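You operate a simulated robot arm through the tools that you are given. There is no shell and no other tool.

Carry out the task below with a simulated robot arm. There is one attempt and no reset: what you move stays moved.

JOB
Set the controls near the top of the green bench. At the end: the yellow jig knob is turned to 3; the red jig knob is turned to 2; the blue jig knob is turned to 4; the green jig knob is turned to 1; whatever was shut is shut again. Leave all else as you found it, and nothing knocked over.

It is judged by the outcome, as a careful person would: the job done as asked, and still so three seconds after it is handed in. It fails if anything else is knocked over, pushed out of place, dropped, spilled or broken.

ROBOT AND FRAMES
A 6-joint arm with a three-finger gripper, fixed in place. Base frame: the origin is at the foot of the arm, x ahead of it, y to its left, z up. Readings come in cm, degrees, newtons and seconds.
Its first joint turns from -166.0 to 166.0 degrees. Payload 4.89 kg.
The TCP is the grasp point between the finger pads, 3 cm short of the fingertips. In the tool frame z runs along the fingers and y along their closing line. Largest opening 16.4 cm; the body of the gripper starts 12.5 cm behind the TCP.
Orientation is that of the tool frame in the base frame, as a unit quaternion [x, y, z, w]. With the fingers straight down and closing along the base's y, the tool's x points along the base's -x, its y along +y and its z along -z.

CONTROLS
- The arm moves only by the tool arm_command. Its argument "steps" is text: rows parted by semicolons, each of 7 numbers parted by spaces: the shift along the tool's x, y, z in cm, then the turn, a rotation vector about the tool's x, y, z in degrees, then the closure in counts, from 0 (fully open) to 255 (shut). In form: x y z ax ay az hand; .... A call has 1 to 20 rows; each row shifts and turns the commanded pose from where the row before left it, along the tool's axes as they then stand. Rows are played at 5 a second. More than 5 cm and 8.6 degrees between two rows, or a gripper value outside its range, and nothing of the call is played. Where a pose cannot be reached the arm comes as near as it can. A force on the tool above 40 N (or 10 N above the force at the start of the call, whichever is more), or a blocked arm, ends the call early, and 0.2 s more pass. The fingers move at their own pace (about 10.8 cm/s each) and stop on an object; they squeeze with about 32 N. The grip force told is the motor's: it shows also when the fingers shut on nothing. Time passes only in rows, and 0.2 s behind the last, so rows that do not move let the fingers close. It gives the time, the measured TCP pose, the force on the tool (base axes), the opening and the grip force at its end, in the units of the frame above (readings bear some noise), with the torque about the TCP (base axes, N m) and any sound that the robot's microphone picked up.
- Cameras (640 x 400 px; columns grow to the right, rows downward): "scene" is fixed at [21.96, 64.94, 151.07]; the picture's right is [-0.24, -0.97, 0.00], its down [-0.84, 0.20, -0.51] and it looks along [0.49, -0.12, -0.86] (base axes); focal length 343 px, centre (320, 200). "wrist" rides on the gripper at [7.6, -0.2, -15.2] in the tool frame; the picture's right is [0.02, 1.00, 0.00], its down [-0.88, 0.02, -0.47] and it looks along [-0.47, 0.01, 0.88] (tool axes); focal length 247 px, centre (320, 200). There is no depth. A picture from a camera that has moved, and an enlarged one, comes with that camera's place and axes in the base frame and with its lens.
- snapshot(camera): a new picture of that camera. No time passes.
- move_column(by): slides the trunk up (or, below 0, down) by that many cm; the arm rides with it, the base frame stays. It gives what a move gives, with no picture.
- zoom(camera, box): a new picture of the part [left, top, right, bottom] of that camera's present view, enlarged. No time passes.
- sign_off(): hands the job in; it is judged then, once.

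Nothing tells you positions but the pictures and the camera data. Unless the task says otherwise, let go and move clear before handing in.

The tools are called after "Call:" by a JSON object that holds its "op" and its "data". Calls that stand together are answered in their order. arm_command: Moves the arm, as the interface text tells. Its arguments: {"type":"object","properties":{"steps":{"type":"string"}},"required":["steps"]} The other tools are called the same way: move_column (by) slides the trunk up or down; snapshot (camera) takes a picture; zoom (camera, box) takes an enlarged picture of a part of a camera's view; sign_off () hands the job in.

At the start:

```text
clock: 0.0
ee_pos: [32.27, 47.67, 118.32]
tool_rot: [-0.001, 1.0, 0.0, 0.001]
ft_force: [0.0, -0.2, 0.0]
moment: [0.0, -0.04, 0.0]
grip_width: 16.37
grip_force: 0.1
trunk travel left (down, up): [-17.5, 21.5]
```

scene: 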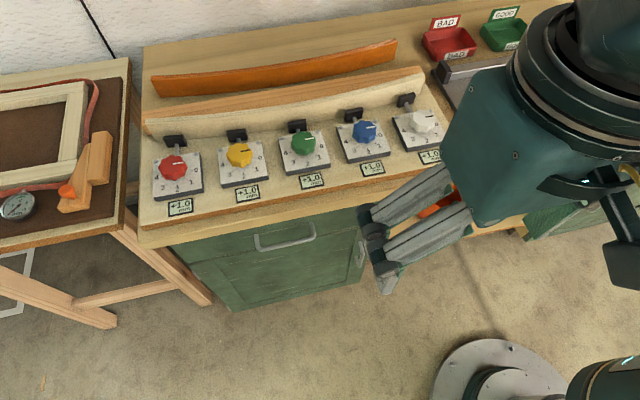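
wrist: 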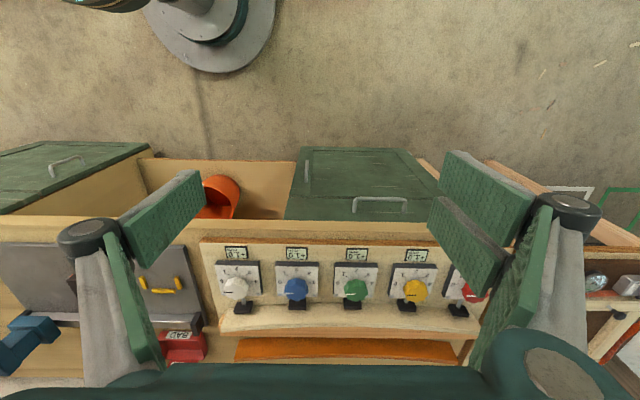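

I see five knobs (red, yellow, green, blue, white) on a sloped board on top of the green bench, each with a small display reading "+1.0" or so. I'll look closer before moving.

Call:
{"op": "zoom", "data": {"camera": "scene", "box": [140, 90, 300, 220]}}

Call:
{"op": "zoom", "data": {"camera": "scene", "box": [280, 80, 460, 200]}}

Call:
{"op": "zoom", "data": {"camera": "wrist", "box": [200, 230, 360, 330]}}

Call:
{"op": "zoom", "data": {"camera": "wrist", "box": [330, 230, 490, 330]}}

```text
3.08 times, centred on (220, 155) of scene
camera zoom: at [21.96, 64.94, 151.07], right [-0.24, -0.97, 0.0], down [-0.84, 0.2, -0.51], along [0.49, -0.12, -0.86], focal length 1056 px, centre (628, 338)
```

zoom: 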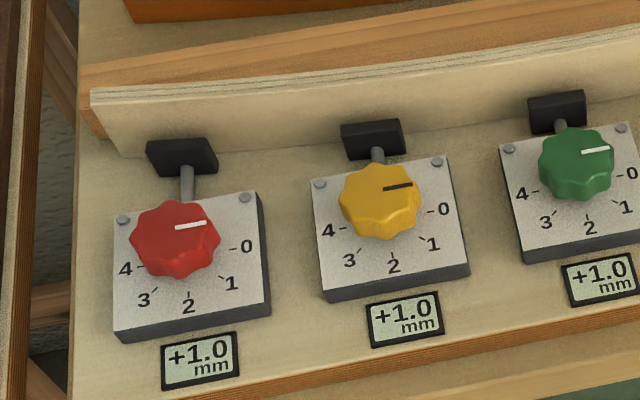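

```text
3.33 times, centred on (370, 140) of scene
camera zoom: at [21.96, 64.94, 151.07], right [-0.24, -0.97, 0.0], down [-0.84, 0.2, -0.51], along [0.49, -0.12, -0.86], focal length 1144 px, centre (153, 400)
```

zoom: 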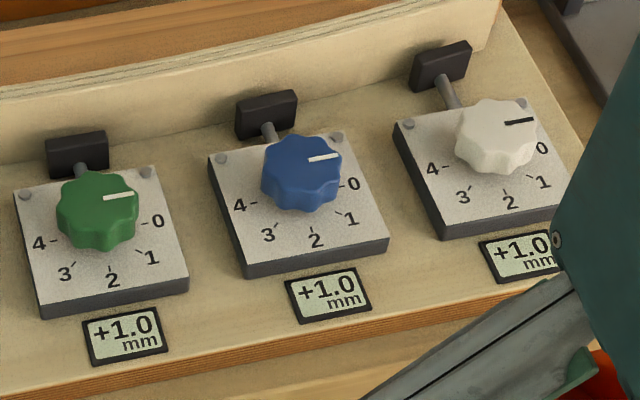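

```text
4.00 times, centred on (280, 280) of wrist
camera zoom: at [24.56, 47.63, 133.57], right [-0.02, 1.0, 0.0], down [0.88, 0.02, 0.47], along [0.47, 0.01, -0.88], focal length 988 px, centre (480, -120)
```

zoom: 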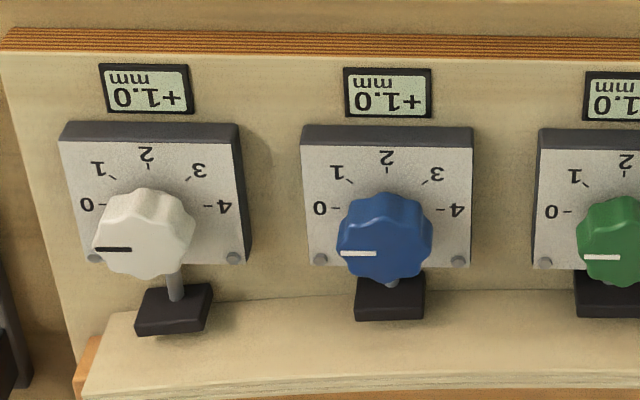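

```text
4.00 times, centred on (410, 280) of wrist
camera zoom: at [24.56, 47.63, 133.57], right [-0.02, 1.0, 0.0], down [0.88, 0.02, 0.47], along [0.47, 0.01, -0.88], focal length 988 px, centre (-40, -120)
```

zoom: 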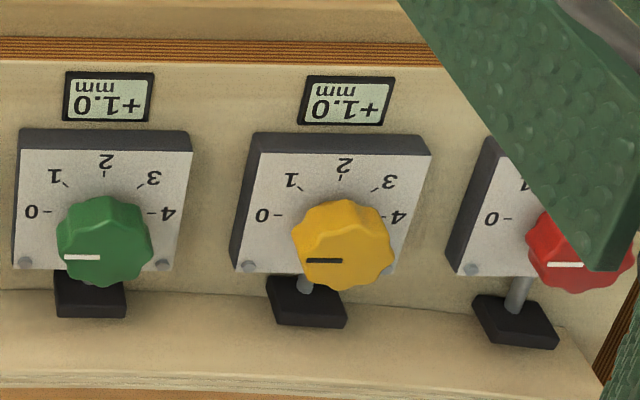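

The four target knobs and the white one all point at 0. I place them near x≈70, with y≈85 (red), 71 (yellow), 57 (green), 43 (blue) and 29 (white), and their tops at z≈93. Next I'll move high above the blue/green area for a better look.

Call:
{"op": "arm_command", "data": {"steps": "-4.3 0 0 0 0 0 0; -4.3 0 0 0 0 0 0; -4.3 0 0 0 0 0 0; -4.3 0 0 0 0 0 0; -4.3 0 0 0 0 0 0; -4.3 0 0 0 0 0 0; 0 0 0 0 0 0 0"}}

Call:
{"op": "snapshot", "data": {"camera": "wrist"}}

Call:
{"op": "snapshot", "data": {"camera": "scene"}}

```text
clock: 1.6
ee_pos: [57.91, 47.69, 118.0]
tool_rot: [0.0, 1.0, -0.001, 0.0]
ft_force: [0.3, 1.0, -0.6]
moment: [-0.05, 0.15, 0.01]
grip_width: 16.39
grip_force: 0.1
trunk travel left (down, up): [-17.5, 21.5]
```

```text
taken
camera wrist: at [50.22, 47.55, 133.21], right [-0.02, 1.0, 0.0], down [0.88, 0.02, 0.47], along [0.47, 0.01, -0.88], focal length 247 px, centre (320, 200)
```

wrist: 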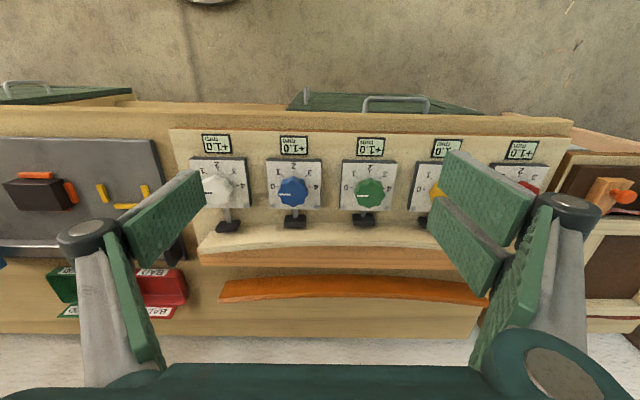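

```text
taken
```

scene: 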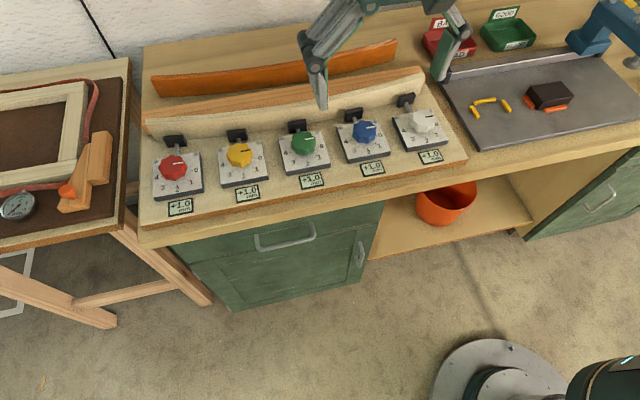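

The view is clear now: the five dials sit on a jig board with a curved fence behind them. I'll zoom in to fix the geometry of the knobs and the pads behind them.

Call:
{"op": "zoom", "data": {"camera": "wrist", "box": [180, 125, 340, 225]}}

Call:
{"op": "zoom", "data": {"camera": "wrist", "box": [320, 125, 480, 225]}}

Call:
{"op": "zoom", "data": {"camera": "scene", "box": [330, 90, 450, 180]}}

```text
4.00 times, centred on (260, 175) of wrist
camera zoom: at [50.22, 47.55, 133.21], right [-0.02, 1.0, 0.0], down [0.88, 0.02, 0.47], along [0.47, 0.01, -0.88], focal length 988 px, centre (560, 300)
```

zoom: 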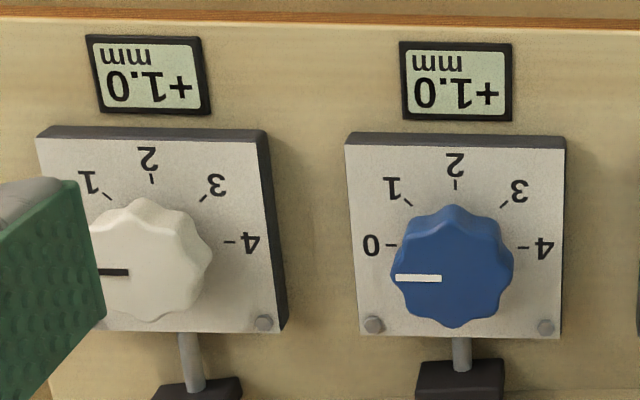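

```text
4.00 times, centred on (400, 175) of wrist
camera zoom: at [50.22, 47.55, 133.21], right [-0.02, 1.0, 0.0], down [0.88, 0.02, 0.47], along [0.47, 0.01, -0.88], focal length 988 px, centre (0, 300)
```

zoom: 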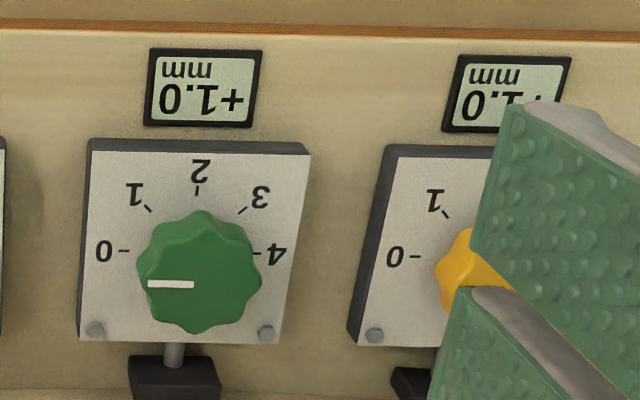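

```text
4.44 times, centred on (390, 135) of scene
camera zoom: at [21.96, 64.94, 151.07], right [-0.24, -0.97, 0.0], down [-0.84, 0.2, -0.51], along [0.49, -0.12, -0.86], focal length 1525 px, centre (9, 489)
```

zoom: 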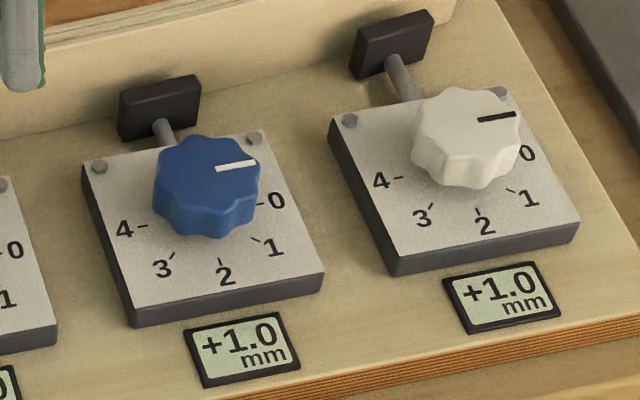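

I place blue's axis at about (70.5, 43.0), with the dial face at z≈89.8, the knob top at z≈93.3 and a knob radius of about 2.8. I'll part-close the fingers and come down to above the blue knob.

Call:
{"op": "arm_command", "data": {"steps": "-2.52 -0.94 0 0 0 0 120; -2.52 -0.94 0 0 0 0 120; -2.52 -0.94 0 0 0 0 120; -2.52 -0.94 0 0 0 0 120; -2.52 -0.94 0 0 0 0 120; 0 0 4.5 0 0 0 120; 0 0 4.5 0 0 0 120; 0 0 4.5 0 0 0 120; 0 0 4.5 0 0 0 120; 0 0 0 0 0 0 120"}}

Call:
{"op": "snapshot", "data": {"camera": "wrist"}}

Call:
{"op": "snapshot", "data": {"camera": "scene"}}

```text
clock: 3.8
ee_pos: [70.75, 43.02, 100.51]
tool_rot: [0.0, 1.0, 0.0, -0.001]
ft_force: [-0.4, 0.5, -0.3]
moment: [-0.06, 0.04, -0.05]
grip_width: 8.66
grip_force: 0.0
trunk travel left (down, up): [-17.5, 21.5]
```

```text
taken
camera wrist: at [62.96, 42.98, 115.9], right [-0.02, 1.0, 0.0], down [0.88, 0.02, 0.47], along [0.47, 0.01, -0.88], focal length 247 px, centre (320, 200)
```

wrist: 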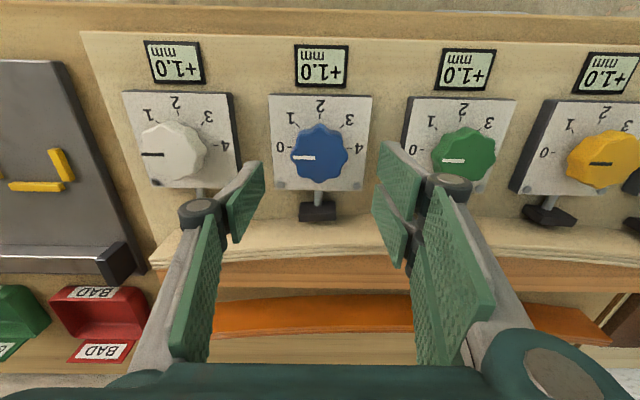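

```text
taken
```

scene: 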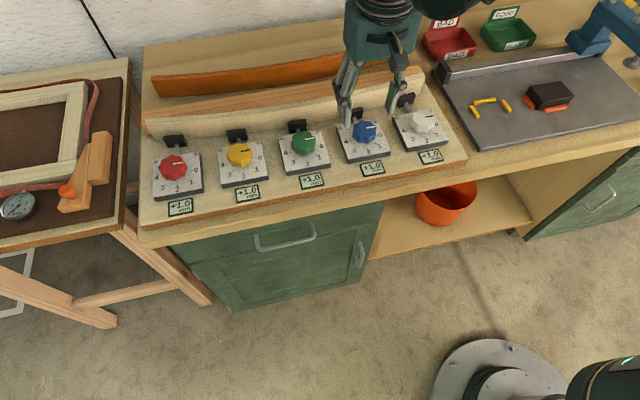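

The gripper is centred over blue. I'll descend so the tips stop just above the dial face, then close on the knob.

Call:
{"op": "arm_command", "data": {"steps": "0.3 0 3 0 0 0 120; 0 0 2.5 0 0 0 120; 0 0 1.4 0 0 0 120; 0 0 0 0 0 0 120"}}

Call:
{"op": "snapshot", "data": {"camera": "wrist"}}

Call:
{"op": "zoom", "data": {"camera": "scene", "box": [310, 80, 450, 180]}}

```text
clock: 4.8
ee_pos: [70.65, 42.88, 93.44]
tool_rot: [0.001, 1.0, 0.0, 0.0]
ft_force: [-0.4, -0.5, 0.4]
moment: [0.0, 0.02, 0.02]
grip_width: 8.68
grip_force: 0.1
trunk travel left (down, up): [-17.5, 21.5]
```

```text
taken
camera wrist: at [62.77, 42.86, 108.7], right [-0.02, 1.0, 0.0], down [0.88, 0.02, 0.47], along [0.47, 0.01, -0.88], focal length 247 px, centre (320, 200)
```

wrist: 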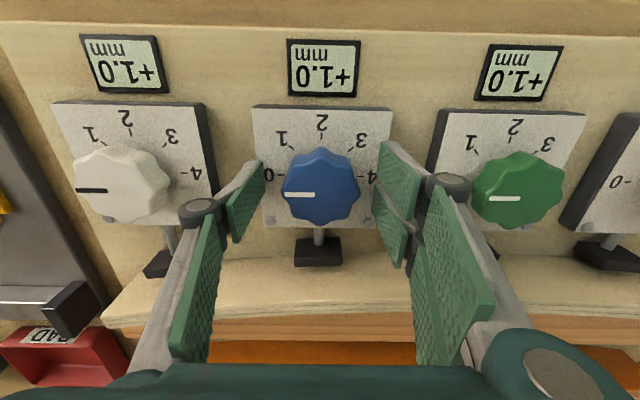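

```text
4.00 times, centred on (380, 130) of scene
camera zoom: at [21.96, 64.94, 151.07], right [-0.24, -0.97, 0.0], down [-0.84, 0.2, -0.51], along [0.49, -0.12, -0.86], focal length 1373 px, centre (80, 480)
```

zoom: 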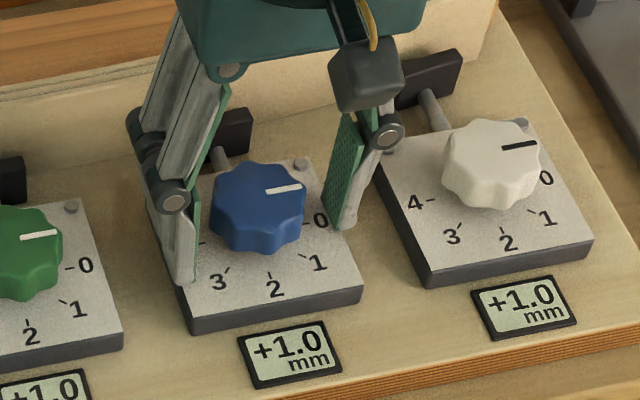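

The fingers straddle the blue knob just above the dial. I'll close gently and give it a first small turn to learn how the knob behaves.

Call:
{"op": "arm_command", "data": {"steps": "0 0 0 0 0 0 170; 0 0 0 0 0 0 200; 0 0 0 0 0 0 200; 0 0 0 0 0 0 200"}}

Call:
{"op": "snapshot", "data": {"camera": "wrist"}}

```text
clock: 5.8
ee_pos: [70.56, 43.05, 93.39]
tool_rot: [-0.001, 1.0, -0.001, 0.0]
ft_force: [0.8, 4.2, -2.6]
moment: [0.1, -0.09, -0.02]
grip_width: 5.0
grip_force: 44.6
trunk travel left (down, up): [-17.5, 21.5]
```

```text
taken
camera wrist: at [62.77, 42.88, 108.71], right [-0.02, 1.0, 0.0], down [0.88, 0.02, 0.47], along [0.47, 0.01, -0.88], focal length 247 px, centre (320, 200)
```

wrist: 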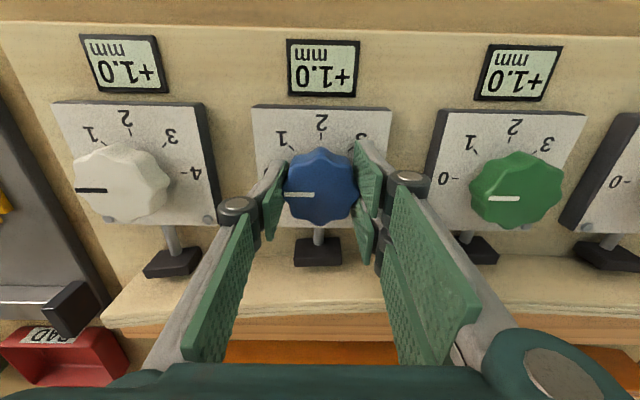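

The grip is solid, with the knob 5.0 cm across between the pads. I'll turn 30° clockwise (seen from above) and check.

Call:
{"op": "arm_command", "data": {"steps": "0 0 0 0 0 7.5 200; 0 0 0 0 0 7.5 200; 0 0 0 0 0 7.5 200; 0 0 0 0 0 7.5 200; 0 0 0 0 0 0 200"}}

Call:
{"op": "snapshot", "data": {"camera": "wrist"}}

Call:
{"op": "zoom", "data": {"camera": "scene", "box": [310, 80, 450, 180]}}

```text
clock: 7.0
ee_pos: [70.56, 42.99, 93.39]
tool_rot: [0.259, 0.966, 0.0, 0.0]
ft_force: [11.4, -8.7, 5.5]
moment: [-0.24, -0.19, -0.04]
grip_width: 5.02
grip_force: 45.2
trunk travel left (down, up): [-17.5, 21.5]
```

```text
taken
camera wrist: at [63.69, 46.74, 108.71], right [0.48, 0.88, 0.0], down [0.77, -0.43, 0.47], along [0.42, -0.23, -0.88], focal length 247 px, centre (320, 200)
```

wrist: 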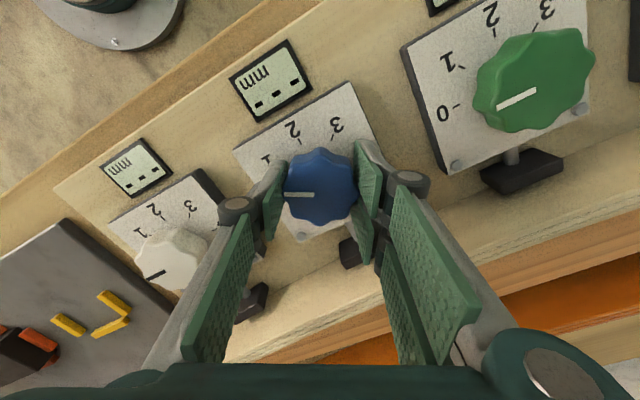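

```text
4.00 times, centred on (380, 130) of scene
camera zoom: at [21.96, 64.94, 151.07], right [-0.24, -0.97, 0.0], down [-0.84, 0.2, -0.51], along [0.49, -0.12, -0.86], focal length 1373 px, centre (80, 480)
```

zoom: 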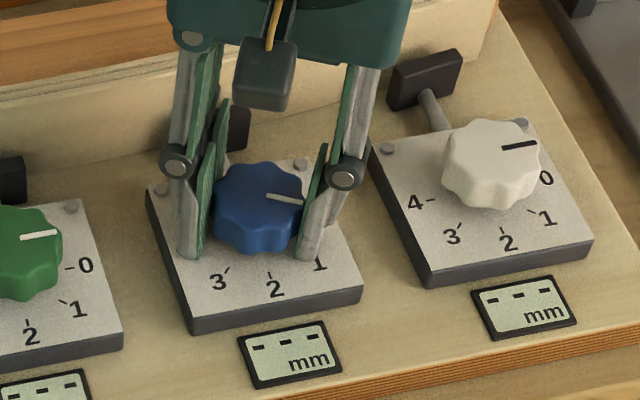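

The knob turns with the gripper, and the displays now show "---", perhaps while the reading settles. I'll continue to 90°.

Call:
{"op": "arm_command", "data": {"steps": "0 0 0 0 0 7.5 200; 0 0 0 0 0 7.5 200; 0 0 0 0 0 7.5 200; 0 0 0 0 0 7.5 200; 0 0 0 0 0 7.5 200; 0 0 0 0 0 7.5 200; 0 0 0 0 0 7.5 200; 0 0 0 0 0 7.5 200; 0 0 0 0 0 0 200"}}

Call:
{"op": "snapshot", "data": {"camera": "wrist"}}

Call:
{"op": "zoom", "data": {"camera": "scene", "box": [310, 80, 450, 180]}}

Call:
{"op": "snapshot", "data": {"camera": "scene"}}

```text
clock: 9.0
ee_pos: [70.45, 42.94, 93.32]
tool_rot: [0.708, 0.706, 0.0, -0.001]
ft_force: [35.1, -6.2, 11.3]
moment: [0.04, -0.84, 0.01]
grip_width: 5.03
grip_force: 44.9
trunk travel left (down, up): [-17.5, 21.5]
```

```text
taken
camera wrist: at [70.21, 50.71, 108.71], right [1.0, 0.02, 0.0], down [0.02, -0.88, 0.47], along [0.01, -0.47, -0.88], focal length 247 px, centre (320, 200)
```

wrist: 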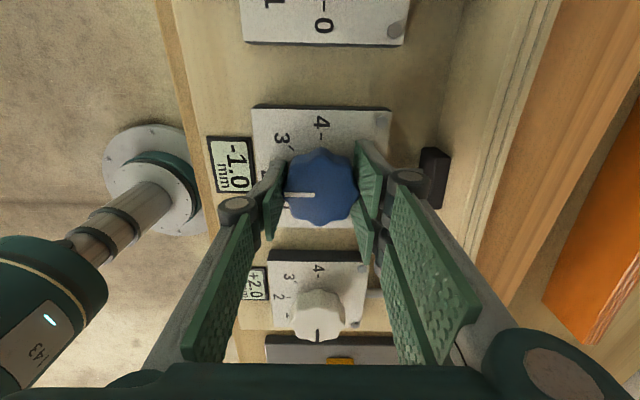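

```text
4.00 times, centred on (380, 130) of scene
camera zoom: at [21.96, 64.94, 151.07], right [-0.24, -0.97, 0.0], down [-0.84, 0.2, -0.51], along [0.49, -0.12, -0.86], focal length 1373 px, centre (80, 480)
```

zoom: 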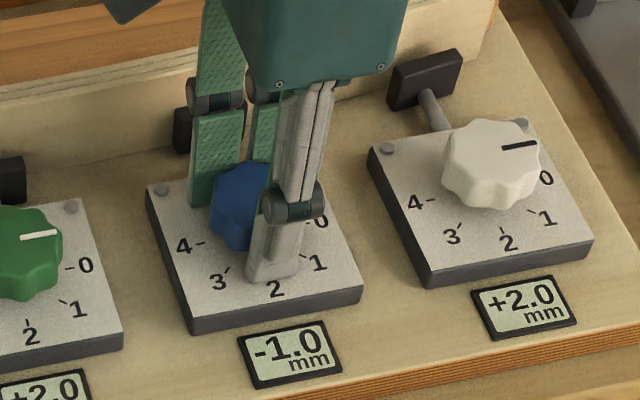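

```text
taken
```

scene: 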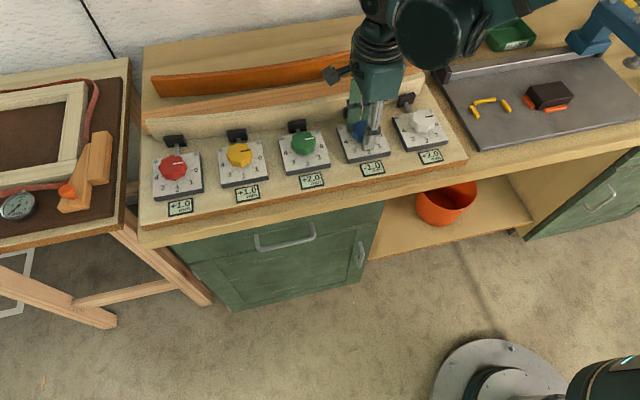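

Blue is now at 2. The displays read fence offsets that couple neighbouring knobs, but the job asks for knob settings. I'll release, lift, rotate back 90° and regrip for the other half-turn.

Call:
{"op": "arm_command", "data": {"steps": "0 0 0 0 0 0 160; 0 0 0 0 0 0 120; 0 0 0 0 0 0 120; 0 0 -2.5 0 0 0 120; 0 0 -2.5 0 0 0 120; 0 0 0 0 0 0 120"}}

Call:
{"op": "snapshot", "data": {"camera": "wrist"}}

Call:
{"op": "zoom", "data": {"camera": "scene", "box": [310, 80, 450, 180]}}

```text
clock: 10.4
ee_pos: [70.36, 43.05, 98.35]
tool_rot: [0.707, 0.707, 0.0, 0.0]
ft_force: [0.8, 0.4, -1.1]
moment: [0.02, -0.06, -0.01]
grip_width: 8.69
grip_force: 0.1
trunk travel left (down, up): [-17.5, 21.5]
```

```text
taken
camera wrist: at [70.14, 50.78, 113.7], right [1.0, 0.02, 0.0], down [0.02, -0.88, 0.47], along [0.01, -0.47, -0.88], focal length 247 px, centre (320, 200)
```

wrist: 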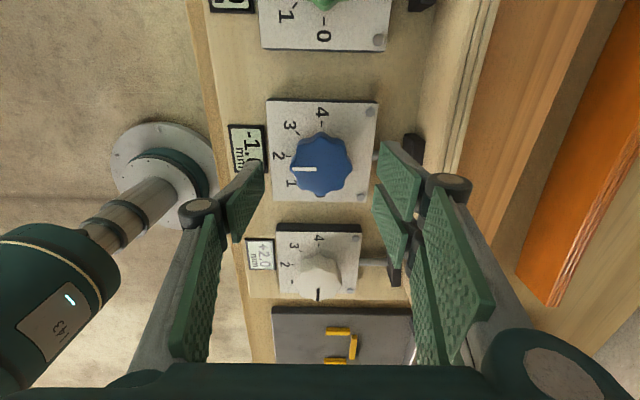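

```text
4.00 times, centred on (380, 130) of scene
camera zoom: at [21.96, 64.94, 151.07], right [-0.24, -0.97, 0.0], down [-0.84, 0.2, -0.51], along [0.49, -0.12, -0.86], focal length 1373 px, centre (80, 480)
```

zoom: 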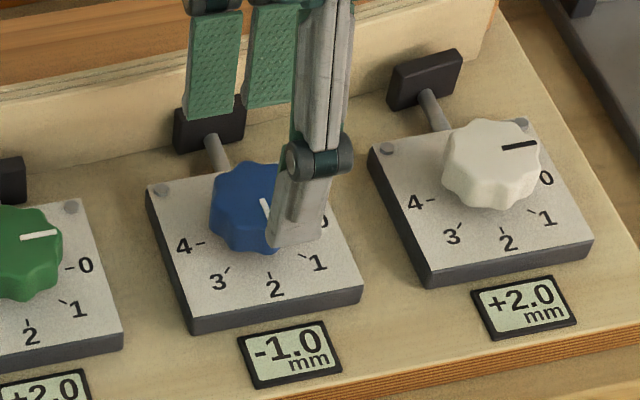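

Blue's pointer is at 2 and steady. I'll rotate back 90°, nudge the centre slightly by +x, descend and regrip.

Call:
{"op": "arm_command", "data": {"steps": "0 0.15 0 0 0 -7.5 120; 0 0 0 0 0 -7.5 120; 0 0 0 0 0 -7.5 120; 0 0 0 0 0 -7.5 120; 0 0 0 0 0 -7.5 120; 0 0 0 0 0 -7.5 120; 0 0 0 0 0 -7.5 120; 0 0 0 0 0 -7.5 120; 0 0 0 0 0 -7.5 120; 0 0 0 0 0 -7.5 120; 0 0 0 0 0 -7.5 120; 0 0 0 0 0 -7.5 120; 0 0 2.5 0 0 0 120; 0 0 2.45 0 0 0 120; 0 0 0 0 0 0 120; 0 0 0 0 0 0 170; 0 0 0 0 0 0 200; 0 0 0 0 0 0 200; 0 0 0 0 0 0 200"}}

Call:
{"op": "snapshot", "data": {"camera": "wrist"}}

```text
clock: 14.4
ee_pos: [70.62, 42.88, 93.3]
tool_rot: [0.0, 1.0, 0.001, -0.001]
ft_force: [-6.0, -14.5, -8.0]
moment: [-0.34, 0.07, 0.01]
grip_width: 4.98
grip_force: 44.9
trunk travel left (down, up): [-17.5, 21.5]
```

```text
taken
camera wrist: at [62.84, 42.9, 108.65], right [-0.02, 1.0, 0.0], down [0.88, 0.02, 0.47], along [0.47, 0.01, -0.88], focal length 247 px, centre (320, 200)
```

wrist: 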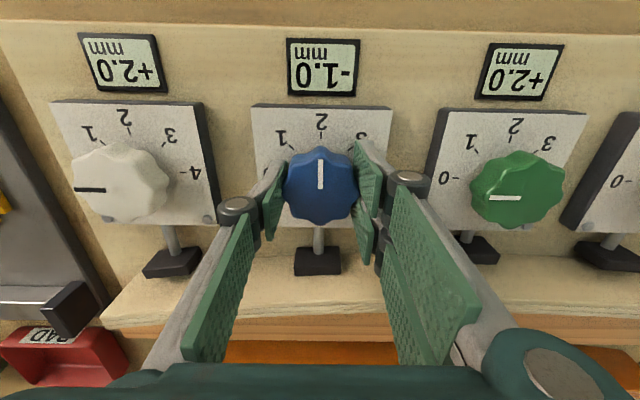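

Blue points squarely at 2 and is gripped again. I'll turn another 90° to reach 4.

Call:
{"op": "arm_command", "data": {"steps": "0 0 0 0 0 7.5 200; 0 0 0 0 0 7.5 200; 0 0 0 0 0 7.5 200; 0 0 0 0 0 7.5 200; 0 0 0 0 0 7.5 200; 0 0 0 0 0 7.5 200; 0 0 0 0 0 7.5 200; 0 0 0 0 0 7.5 200; 0 0 0 0 0 7.5 200; 0 0 0 0 0 7.5 200; 0 0 0 0 0 7.5 200; 0 0 0 0 0 7.5 200; 0 0 0 0 0 0 200"}}

Call:
{"op": "snapshot", "data": {"camera": "wrist"}}

```text
clock: 15.0
ee_pos: [70.59, 42.9, 93.32]
tool_rot: [0.109, 0.994, -0.001, 0.001]
ft_force: [1.4, -3.4, -13.6]
moment: [-0.24, -0.41, -0.03]
grip_width: 5.02
grip_force: 44.6
trunk travel left (down, up): [-17.5, 21.5]
stopped in row 2: the force on the tool passed its limit at 42 N (the readings are from after the stop); the commanded pose is now the measured one
```

```text
taken
camera wrist: at [62.98, 44.55, 108.65], right [0.19, 0.98, 0.0], down [0.86, -0.17, 0.47], along [0.46, -0.09, -0.88], focal length 247 px, centre (320, 200)
```

wrist: 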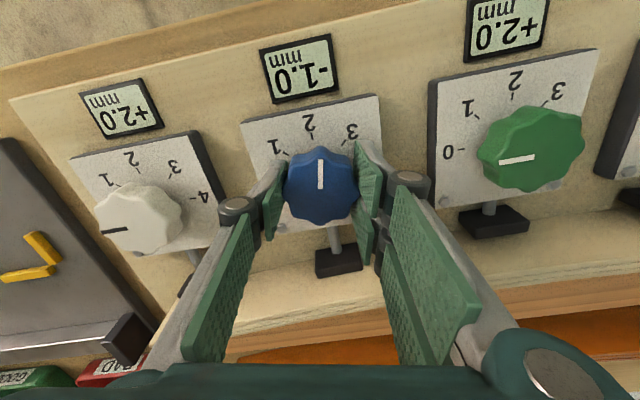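

The call stopped at 12.5° on a brief force spike, though the knob is following. I'll continue the remaining 77.5°.

Call:
{"op": "arm_command", "data": {"steps": "0 0 0 0 0 7.75 200; 0 0 0 0 0 7.75 200; 0 0 0 0 0 7.75 200; 0 0 0 0 0 7.75 200; 0 0 0 0 0 7.75 200; 0 0 0 0 0 7.75 200; 0 0 0 0 0 7.75 200; 0 0 0 0 0 7.75 200; 0 0 0 0 0 7.75 200; 0 0 0 0 0 7.75 200; 0 0 0 0 0 0 200"}}

Call:
{"op": "snapshot", "data": {"camera": "wrist"}}

```text
clock: 16.5
ee_pos: [70.53, 43.06, 93.41]
tool_rot: [0.506, 0.862, -0.001, 0.0]
ft_force: [0.4, -3.1, -12.6]
moment: [0.22, -0.11, 0.01]
grip_width: 5.01
grip_force: 45.1
trunk travel left (down, up): [-17.5, 21.5]
stopped in row 7: the force on the tool passed its limit at 40 N (the readings are from after the stop); the commanded pose is now the measured one
```

```text
taken
camera wrist: at [66.58, 49.64, 108.67], right [0.86, 0.5, 0.0], down [0.44, -0.76, 0.47], along [0.24, -0.41, -0.88], focal length 247 px, centre (320, 200)
```

wrist: 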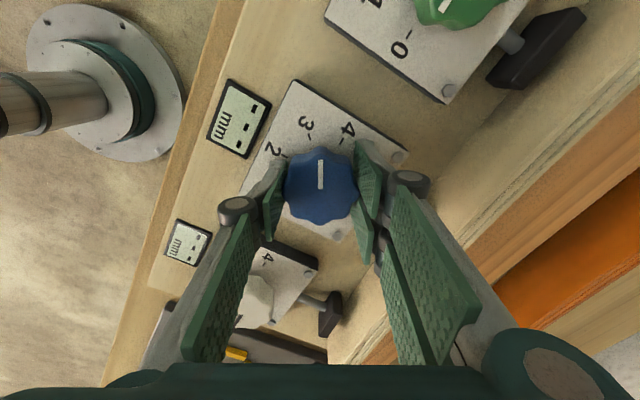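

Now at 60.8°, with 29.2° left to reach 4.

Call:
{"op": "arm_command", "data": {"steps": "0 0 0 0 0 7.3 200; 0 0 0 0 0 7.3 200; 0 0 0 0 0 7.3 200; 0 0 0 0 0 7.3 200; 0 0 0 0 0 0 200"}}

Call:
{"op": "snapshot", "data": {"camera": "wrist"}}

```text
clock: 17.7
ee_pos: [70.48, 42.95, 93.42]
tool_rot: [0.709, 0.705, -0.001, 0.0]
ft_force: [-20.0, -2.6, -26.0]
moment: [-0.07, 0.3, 0.01]
grip_width: 5.0
grip_force: 45.0
trunk travel left (down, up): [-17.5, 21.5]
```

```text
taken
camera wrist: at [70.28, 50.69, 108.67], right [1.0, 0.02, 0.0], down [0.02, -0.88, 0.48], along [0.01, -0.48, -0.88], focal length 247 px, centre (320, 200)
```

wrist: 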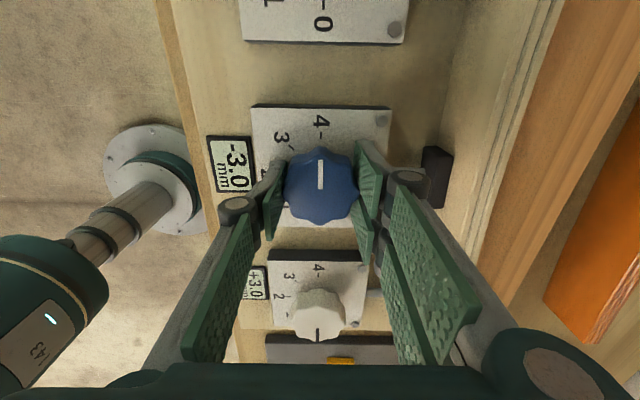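

Blue now points at 4 and its display reads −3.0, consistent with four steps. I'll release, lift, turn back and move over to green.

Call:
{"op": "arm_command", "data": {"steps": "0 0 0 0 0 0 160; 0 0 0 0 0 0 120; 0 0 0 0 0 0 120; 0 0 -2.5 0 0 0 120; 0 0 -4 0 0 0 120; 3.5 0 0 0 0 0 120; 3.5 0 0 0 0 0 120; 3.5 0 0 0 0 0 120; 3.5 0 0 0 0 0 120; 0 0 0 0 0 0 120"}}

Call:
{"op": "arm_command", "data": {"steps": "0 0 0 0 0 -7.5 120; 0 0 0 0 0 -7.5 120; 0 0 0 0 0 -7.5 120; 0 0 0 0 0 -7.5 120; 0 0 0 0 0 -7.5 120; 0 0 0 0 0 -7.5 120; 0 0 0 0 0 -7.5 120; 0 0 0 0 0 -7.5 120; 0 0 0 0 0 -7.5 120; 0 0 0 0 0 -7.5 120; 0 0 0 0 0 -7.5 120; 0 0 0 0 0 -7.5 120; 0 0 0 0 0 0 120"}}

Call:
{"op": "snapshot", "data": {"camera": "wrist"}}

Call:
{"op": "snapshot", "data": {"camera": "scene"}}

```text
clock: 19.9
ee_pos: [70.76, 56.71, 100.0]
tool_rot: [0.708, 0.707, -0.002, 0.0]
ft_force: [1.2, 0.0, -1.0]
moment: [-0.1, 0.03, 0.01]
grip_width: 8.71
grip_force: 0.1
trunk travel left (down, up): [-17.5, 21.5]
```

```text
clock: 22.7
ee_pos: [70.48, 56.9, 99.73]
tool_rot: [0.001, 1.0, -0.001, -0.001]
ft_force: [0.3, 0.6, 0.3]
moment: [-0.03, -0.03, -0.01]
grip_width: 8.66
grip_force: 0.0
trunk travel left (down, up): [-17.5, 21.5]
```

```text
taken
camera wrist: at [62.81, 56.92, 115.25], right [-0.02, 1.0, 0.0], down [0.88, 0.02, 0.47], along [0.47, 0.01, -0.88], focal length 247 px, centre (320, 200)
```

wrist: 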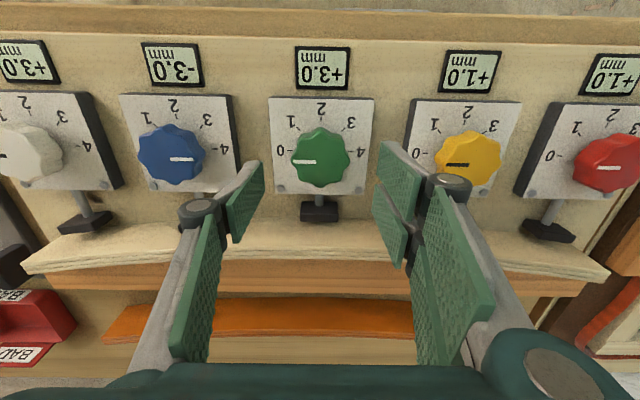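

```text
taken
```

scene: 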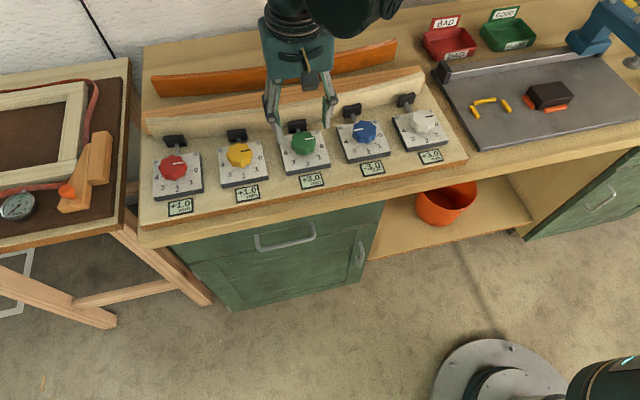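

Blue reads 4. The gripper is centred on green at about (70.5, 57.0), so I'll descend and grip.

Call:
{"op": "arm_command", "data": {"steps": "0 0.05 3 0 0 0 120; 0 0 3.4 0 0 0 120; 0 0 0 0 0 0 120; 0 0 0 0 0 0 170; 0 0 0 0 0 0 200; 0 0 0 0 0 0 200; 0 0 0 0 0 0 200"}}

Call:
{"op": "snapshot", "data": {"camera": "wrist"}}

```text
clock: 24.3
ee_pos: [70.57, 57.06, 93.67]
tool_rot: [0.002, 1.0, -0.001, 0.0]
ft_force: [-5.4, -6.6, -2.0]
moment: [-0.14, 0.11, 0.03]
grip_width: 4.99
grip_force: 45.4
trunk travel left (down, up): [-17.5, 21.5]
```

```text
taken
camera wrist: at [62.81, 56.94, 108.93], right [-0.02, 1.0, 0.0], down [0.88, 0.02, 0.47], along [0.47, 0.01, -0.88], focal length 247 px, centre (320, 200)
```

wrist: 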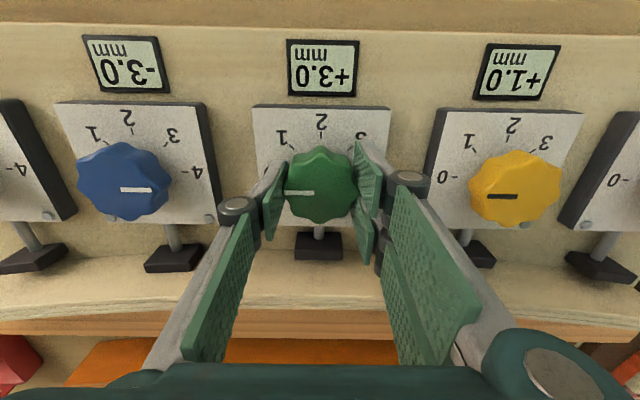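

Green is gripped. I'll turn it 45° to reach 1.

Call:
{"op": "arm_command", "data": {"steps": "0 0 0 0 0 7.5 200; 0 0 0 0 0 7.5 200; 0 0 0 0 0 7.5 200; 0 0 0 0 0 7.5 200; 0 0 0 0 0 7.5 200; 0 0 0 0 0 7.5 200; 0 0 0 0 0 0 200"}}

Call:
{"op": "snapshot", "data": {"camera": "wrist"}}

```text
clock: 25.9
ee_pos: [70.49, 57.01, 93.62]
tool_rot: [0.384, 0.923, -0.001, 0.0]
ft_force: [-3.7, -1.9, 12.6]
moment: [-0.04, -0.08, -0.01]
grip_width: 5.0
grip_force: 45.1
trunk travel left (down, up): [-17.5, 21.5]
```

```text
taken
camera wrist: at [64.91, 62.37, 108.91], right [0.69, 0.72, 0.0], down [0.63, -0.61, 0.47], along [0.34, -0.33, -0.88], focal length 247 px, centre (320, 200)
```

wrist: 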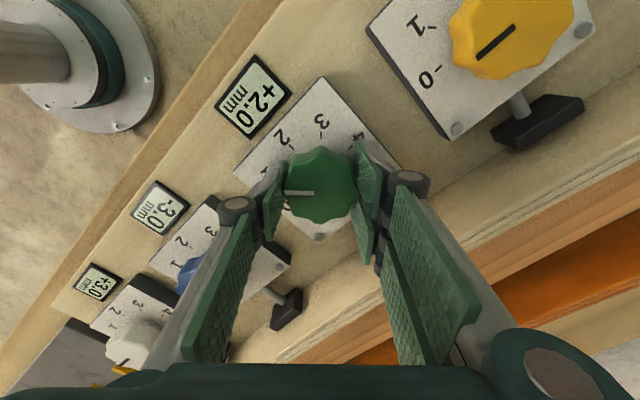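

Green's pointer is at 1 and its display fell by one step. I'll release, lift, rotate back and check.

Call:
{"op": "arm_command", "data": {"steps": "0 0 0 0 0 0 160; 0 0 0 0 0 0 120; 0 0 0 0 0 0 120; 0 0 -2.5 0 0 0 120; 0 0 -4 0 0 0 120; 0 0 0 0 0 -7.5 120; 0 0 0 0 0 -7.5 120; 0 0 0 0 0 -7.5 120; 0 0 0 0 0 -7.5 120; 0 0 0 0 0 -7.5 120; 0 0 0 0 0 -7.5 120; 0 0 0 0 0 0 120"}}

Call:
{"op": "snapshot", "data": {"camera": "wrist"}}

```text
clock: 28.5
ee_pos: [70.69, 57.15, 100.01]
tool_rot: [0.0, 1.0, -0.001, -0.001]
ft_force: [0.0, 0.6, -0.1]
moment: [0.0, -0.02, -0.03]
grip_width: 8.68
grip_force: 0.0
trunk travel left (down, up): [-17.5, 21.5]
```

```text
taken
camera wrist: at [62.88, 57.02, 115.37], right [-0.02, 1.0, 0.0], down [0.88, 0.02, 0.47], along [0.47, 0.01, -0.88], focal length 247 px, centre (320, 200)
```

wrist: 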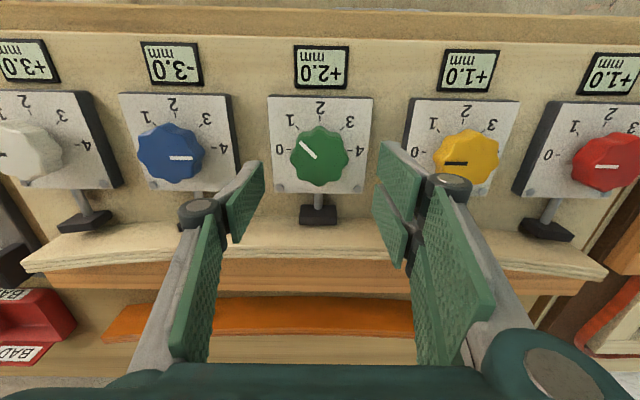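

Green is at 1. Next I'll move 14 cm in +y over yellow and see whether the arm reaches there with the tool vertical.

Call:
{"op": "arm_command", "data": {"steps": "0 3.5 0 0 0 0 120; 0 3.5 0 0 0 0 120; 0 3.5 0 0 0 0 120; 0 3.5 0 0 0 0 120; 0 0 0 0 0 0 120; 0 0 0 0 0 0 120"}}

Call:
{"op": "snapshot", "data": {"camera": "wrist"}}

Call:
{"op": "snapshot", "data": {"camera": "scene"}}

```text
clock: 29.9
ee_pos: [70.41, 71.05, 99.8]
tool_rot: [0.0, 1.0, 0.0, -0.001]
ft_force: [-0.4, 0.5, -0.9]
moment: [-0.04, -0.04, -0.01]
grip_width: 8.68
grip_force: 0.2
trunk travel left (down, up): [-17.5, 21.5]
```

```text
taken
camera wrist: at [62.72, 71.02, 115.13], right [-0.02, 1.0, 0.0], down [0.88, 0.02, 0.47], along [0.47, 0.01, -0.88], focal length 247 px, centre (320, 200)
```

wrist: 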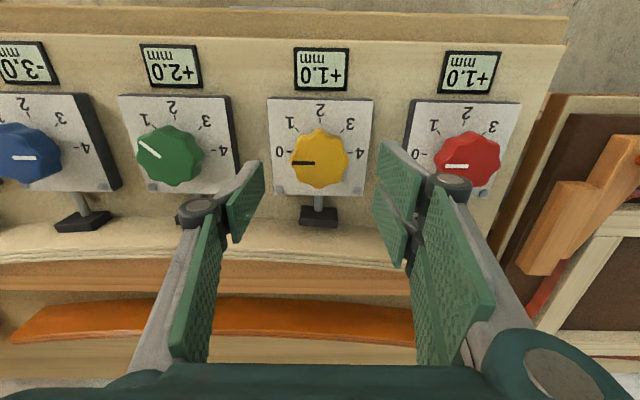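

```text
taken
```

scene: 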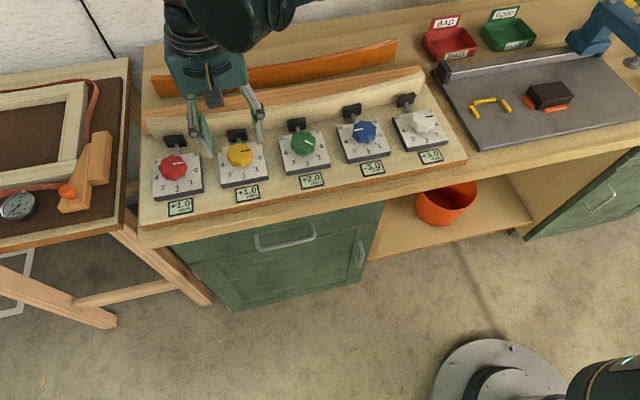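

It reaches yellow and is well centred. I'll descend and grip.

Call:
{"op": "arm_command", "data": {"steps": "-0.08 -0.1 3 0 0 0 120; 0 0 3.4 0 0 0 120; 0 0 0 0 0 0 120; 0 0 0 0 0 0 170; 0 0 0 0 0 0 200; 0 0 0 0 0 0 200; 0 0 0 0 0 0 200"}}

Call:
{"op": "snapshot", "data": {"camera": "wrist"}}

```text
clock: 31.5
ee_pos: [70.45, 70.94, 93.41]
tool_rot: [0.001, 1.0, -0.001, 0.0]
ft_force: [8.3, 28.2, 8.2]
moment: [0.74, -0.26, 0.01]
grip_width: 4.99
grip_force: 45.4
trunk travel left (down, up): [-17.5, 21.5]
```

```text
taken
camera wrist: at [62.73, 70.91, 108.7], right [-0.02, 1.0, 0.0], down [0.88, 0.02, 0.47], along [0.47, 0.01, -0.88], focal length 247 px, centre (320, 200)
```

wrist: 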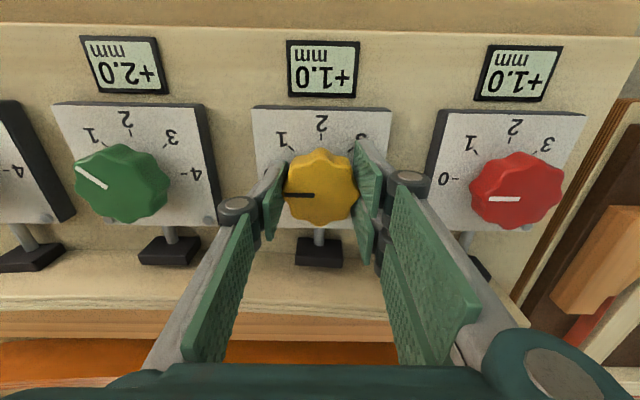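

Yellow is gripped with some sideways force (+y), so I'll ease 0.1 cm that way and turn 90°.

Call:
{"op": "arm_command", "data": {"steps": "0 0.1 0 0 0 0 200; 0 0 0 0 0 7.5 200; 0 0 0 0 0 7.5 200; 0 0 0 0 0 7.5 200; 0 0 0 0 0 7.5 200; 0 0 0 0 0 7.5 200; 0 0 0 0 0 7.5 200; 0 0 0 0 0 7.5 200; 0 0 0 0 0 7.5 200; 0 0 0 0 0 7.5 200; 0 0 0 0 0 7.5 200; 0 0 0 0 0 7.5 200; 0 0 0 0 0 7.5 200; 0 0 0 0 0 0 200"}}

Call:
{"op": "snapshot", "data": {"camera": "wrist"}}

```text
clock: 32.8
ee_pos: [70.34, 71.0, 93.51]
tool_rot: [0.295, 0.956, -0.001, -0.001]
ft_force: [-7.8, 2.8, -7.4]
moment: [-0.03, -0.07, 0.01]
grip_width: 5.02
grip_force: 44.9
trunk travel left (down, up): [-17.5, 21.5]
stopped in row 6: the force on the tool passed its limit at 42 N (the readings are from after the stop); the commanded pose is now the measured one
```

```text
taken
camera wrist: at [64.06, 75.26, 108.74], right [0.55, 0.84, 0.0], down [0.74, -0.48, 0.47], along [0.39, -0.26, -0.88], focal length 247 px, centre (320, 200)
```

wrist: 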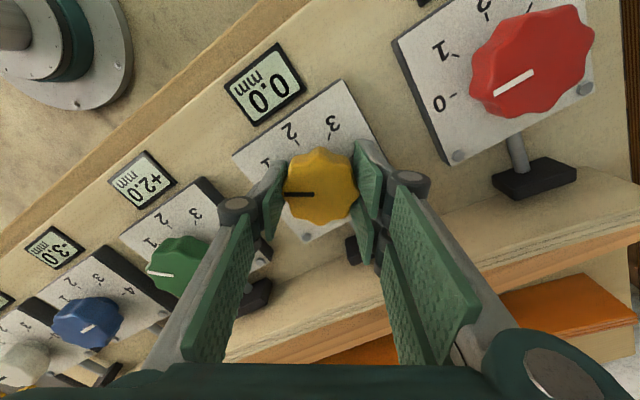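

It stopped at 34.3° on a force spike, still gripped and following. I'll continue.

Call:
{"op": "arm_command", "data": {"steps": "0 0 0 0 0 7.75 200; 0 0 0 0 0 7.75 200; 0 0 0 0 0 7.75 200; 0 0 0 0 0 7.75 200; 0 0 0 0 0 7.75 200; 0 0 0 0 0 7.75 200; 0 0 0 0 0 7.75 200; 0 0 0 0 0 7.75 200; 0 0 0 0 0 7.75 200; 0 0 0 0 0 7.75 200; 0 0 0 0 0 7.75 200; 0 0 0 0 0 7.75 200; 0 0 0 0 0 7.75 200; 0 0 0 0 0 0 200"}}

Call:
{"op": "snapshot", "data": {"camera": "wrist"}}

```text
clock: 35.1
ee_pos: [70.5, 71.02, 93.4]
tool_rot: [0.831, 0.557, -0.003, 0.001]
ft_force: [-4.5, 5.0, -11.4]
moment: [0.01, 0.04, 0.0]
grip_width: 5.0
grip_force: 45.0
trunk travel left (down, up): [-17.5, 21.5]
stopped in row 11: the force on the tool passed its limit at 40 N (the readings are from after the stop); the commanded pose is now the measured one
```

```text
taken
camera wrist: at [73.18, 78.25, 108.72], right [0.93, -0.36, 0.0], down [-0.32, -0.82, 0.48], along [-0.17, -0.44, -0.88], focal length 247 px, centre (320, 200)
```

wrist: 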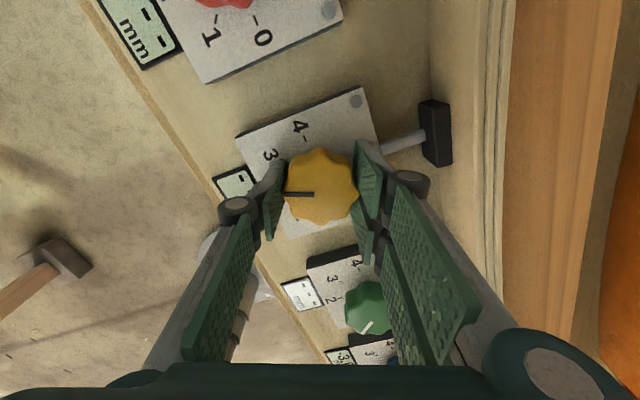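

Now at 112.3°, with 22.7° left to reach 3.

Call:
{"op": "arm_command", "data": {"steps": "0 0 0 0 0 7.57 200; 0 0 0 0 0 7.57 200; 0 0 0 0 0 7.56 200; 0 0 0 0 0 0 200"}}

Call:
{"op": "snapshot", "data": {"camera": "wrist"}}

```text
clock: 35.7
ee_pos: [70.53, 70.97, 93.55]
tool_rot: [0.89, 0.456, -0.005, -0.003]
ft_force: [-4.9, 9.7, -8.4]
moment: [0.32, -0.36, 0.0]
grip_width: 5.02
grip_force: 45.3
out of reach, approached as far as the arm can: row 2, 3
trunk travel left (down, up): [-17.5, 21.5]
stopped in row 3: the force on the tool passed its limit at 45 N (the readings are from after the stop); the commanded pose is now the measured one
```

```text
taken
camera wrist: at [74.85, 77.3, 108.73], right [0.82, -0.57, -0.01], down [-0.49, -0.73, 0.48], along [-0.28, -0.39, -0.88], focal length 247 px, centre (320, 200)
```

wrist: 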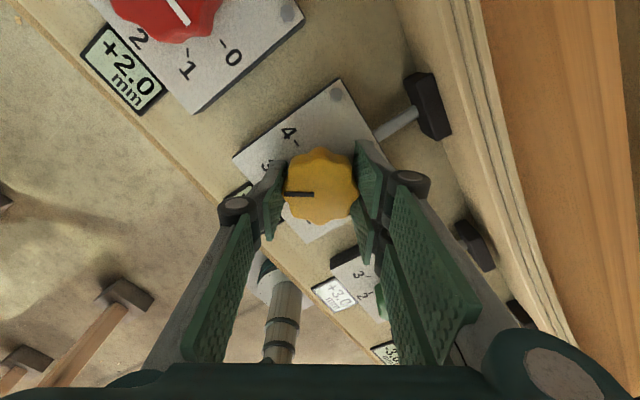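

The wrist joint reached its limit at about 126°, just short of 3. I'll release, lift, rotate back and see where the pointer settles.

Call:
{"op": "arm_command", "data": {"steps": "0 0 0 0 0 0 160; 0 0 0 0 0 0 120; 0 0 0 0 0 0 120; 0 0 -2.5 0 0 0 120; 0 0 -4 0 0 0 120; 0 0 0 0 0 -7.5 120; 0 0 0 0 0 -7.5 120; 0 0 0 0 0 -7.5 120; 0 0 0 0 0 -7.5 120; 0 0 0 0 0 -7.5 120; 0 0 0 0 0 -7.5 120; 0 0 0 0 0 -7.5 120; 0 0 0 0 0 -7.5 120; 0 0 0 0 0 -7.5 120; 0 0 0 0 0 -7.5 120; 0 0 0 0 0 -7.5 120; 0 0 0 0 0 -7.5 120; 0 0 0 0 0 0 120"}}

Call:
{"op": "snapshot", "data": {"camera": "wrist"}}

Call:
{"op": "zoom", "data": {"camera": "scene", "box": [140, 110, 320, 222]}}

```text
clock: 39.5
ee_pos: [70.54, 70.73, 100.05]
tool_rot: [0.307, 0.952, -0.001, -0.005]
ft_force: [-0.2, 0.5, -0.3]
moment: [-0.02, 0.01, 0.0]
grip_width: 8.68
grip_force: 0.1
trunk travel left (down, up): [-17.5, 21.5]
```

```text
taken
camera wrist: at [64.32, 75.11, 115.35], right [0.57, 0.82, 0.0], down [0.73, -0.5, 0.47], along [0.38, -0.27, -0.89], focal length 247 px, centre (320, 200)
```

wrist: 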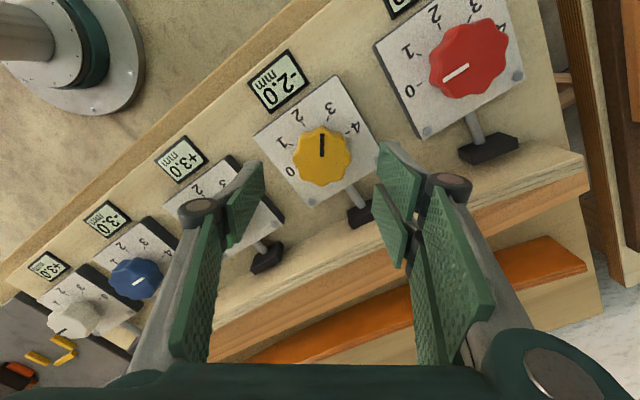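

```text
3.56 times, centred on (230, 166) of scene
camera zoom: at [21.96, 64.94, 151.07], right [-0.24, -0.97, 0.0], down [-0.84, 0.2, -0.51], along [0.49, -0.12, -0.86], focal length 1220 px, centre (640, 321)
```

zoom: 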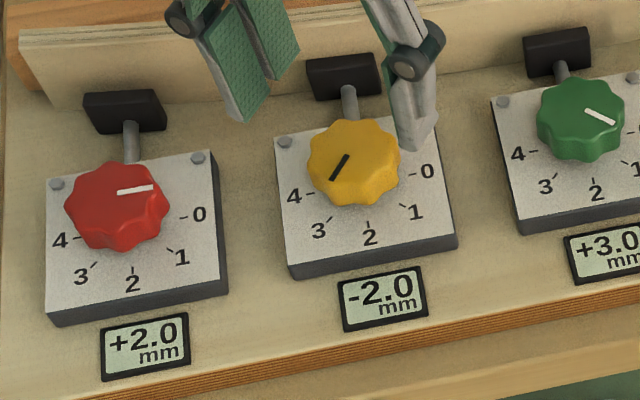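

Yellow is close to 3 but probably about 9° short. I'll zoom to measure.

Call:
{"op": "zoom", "data": {"camera": "wrist", "box": [250, 70, 390, 210]}}

Call:
{"op": "zoom", "data": {"camera": "scene", "box": [210, 130, 280, 190]}}

```text
2.86 times, centred on (320, 140) of wrist
camera zoom: at [64.32, 75.11, 115.35], right [0.57, 0.82, 0.0], down [0.73, -0.5, 0.47], along [0.38, -0.27, -0.89], focal length 706 px, centre (320, 371)
```

zoom: 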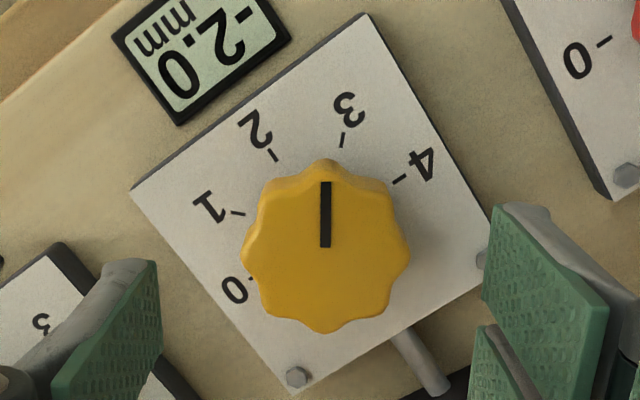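

```text
6.67 times, centred on (245, 160) of scene
camera zoom: at [21.96, 64.94, 151.07], right [-0.24, -0.97, 0.0], down [-0.84, 0.2, -0.51], along [0.49, -0.12, -0.86], focal length 2288 px, centre (820, 467)
```

zoom: 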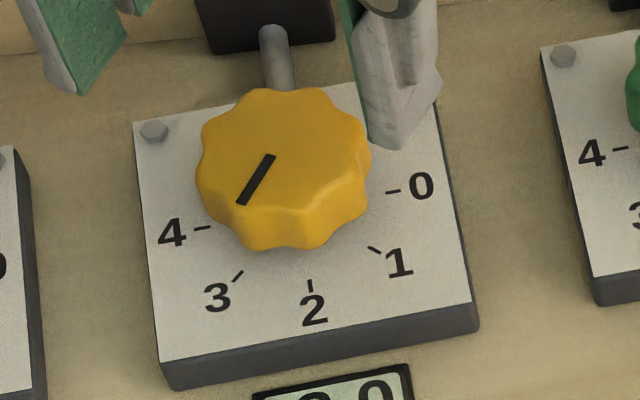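

Yellow sits at about 125°, so it needs roughly 9° more. I'll regrip here (tool at 36°), level a slight tilt, and bring the tool to 45°, which puts the pointer on 3.

Call:
{"op": "arm_command", "data": {"steps": "0.16 0.1 0 -0.34 -0.47 0 120; 0 0 3 0 0 0 120; 0 0 3.5 0 0 0 120; 0 0 0 0 0 0 120; 0 0 0 0 0 0 170; 0 0 0 0 0 0 200; 0 0 0 0 0 0 200; 0 0 0 0 0 0 200"}}

Call:
{"op": "snapshot", "data": {"camera": "wrist"}}

```text
clock: 41.3
ee_pos: [70.55, 70.93, 93.75]
tool_rot: [0.307, 0.952, 0.001, -0.001]
ft_force: [-22.2, -26.7, -16.8]
moment: [-0.56, 0.41, 0.01]
grip_width: 5.02
grip_force: 45.3
trunk travel left (down, up): [-17.5, 21.5]
```

```text
taken
camera wrist: at [64.12, 75.35, 109.04], right [0.57, 0.82, 0.0], down [0.73, -0.5, 0.47], along [0.39, -0.27, -0.88], focal length 247 px, centre (320, 200)
```

wrist: 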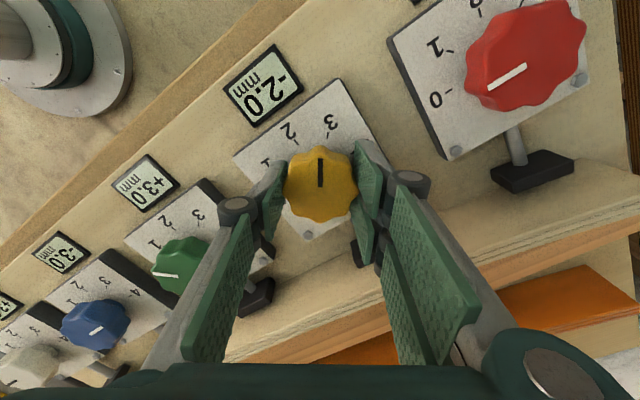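

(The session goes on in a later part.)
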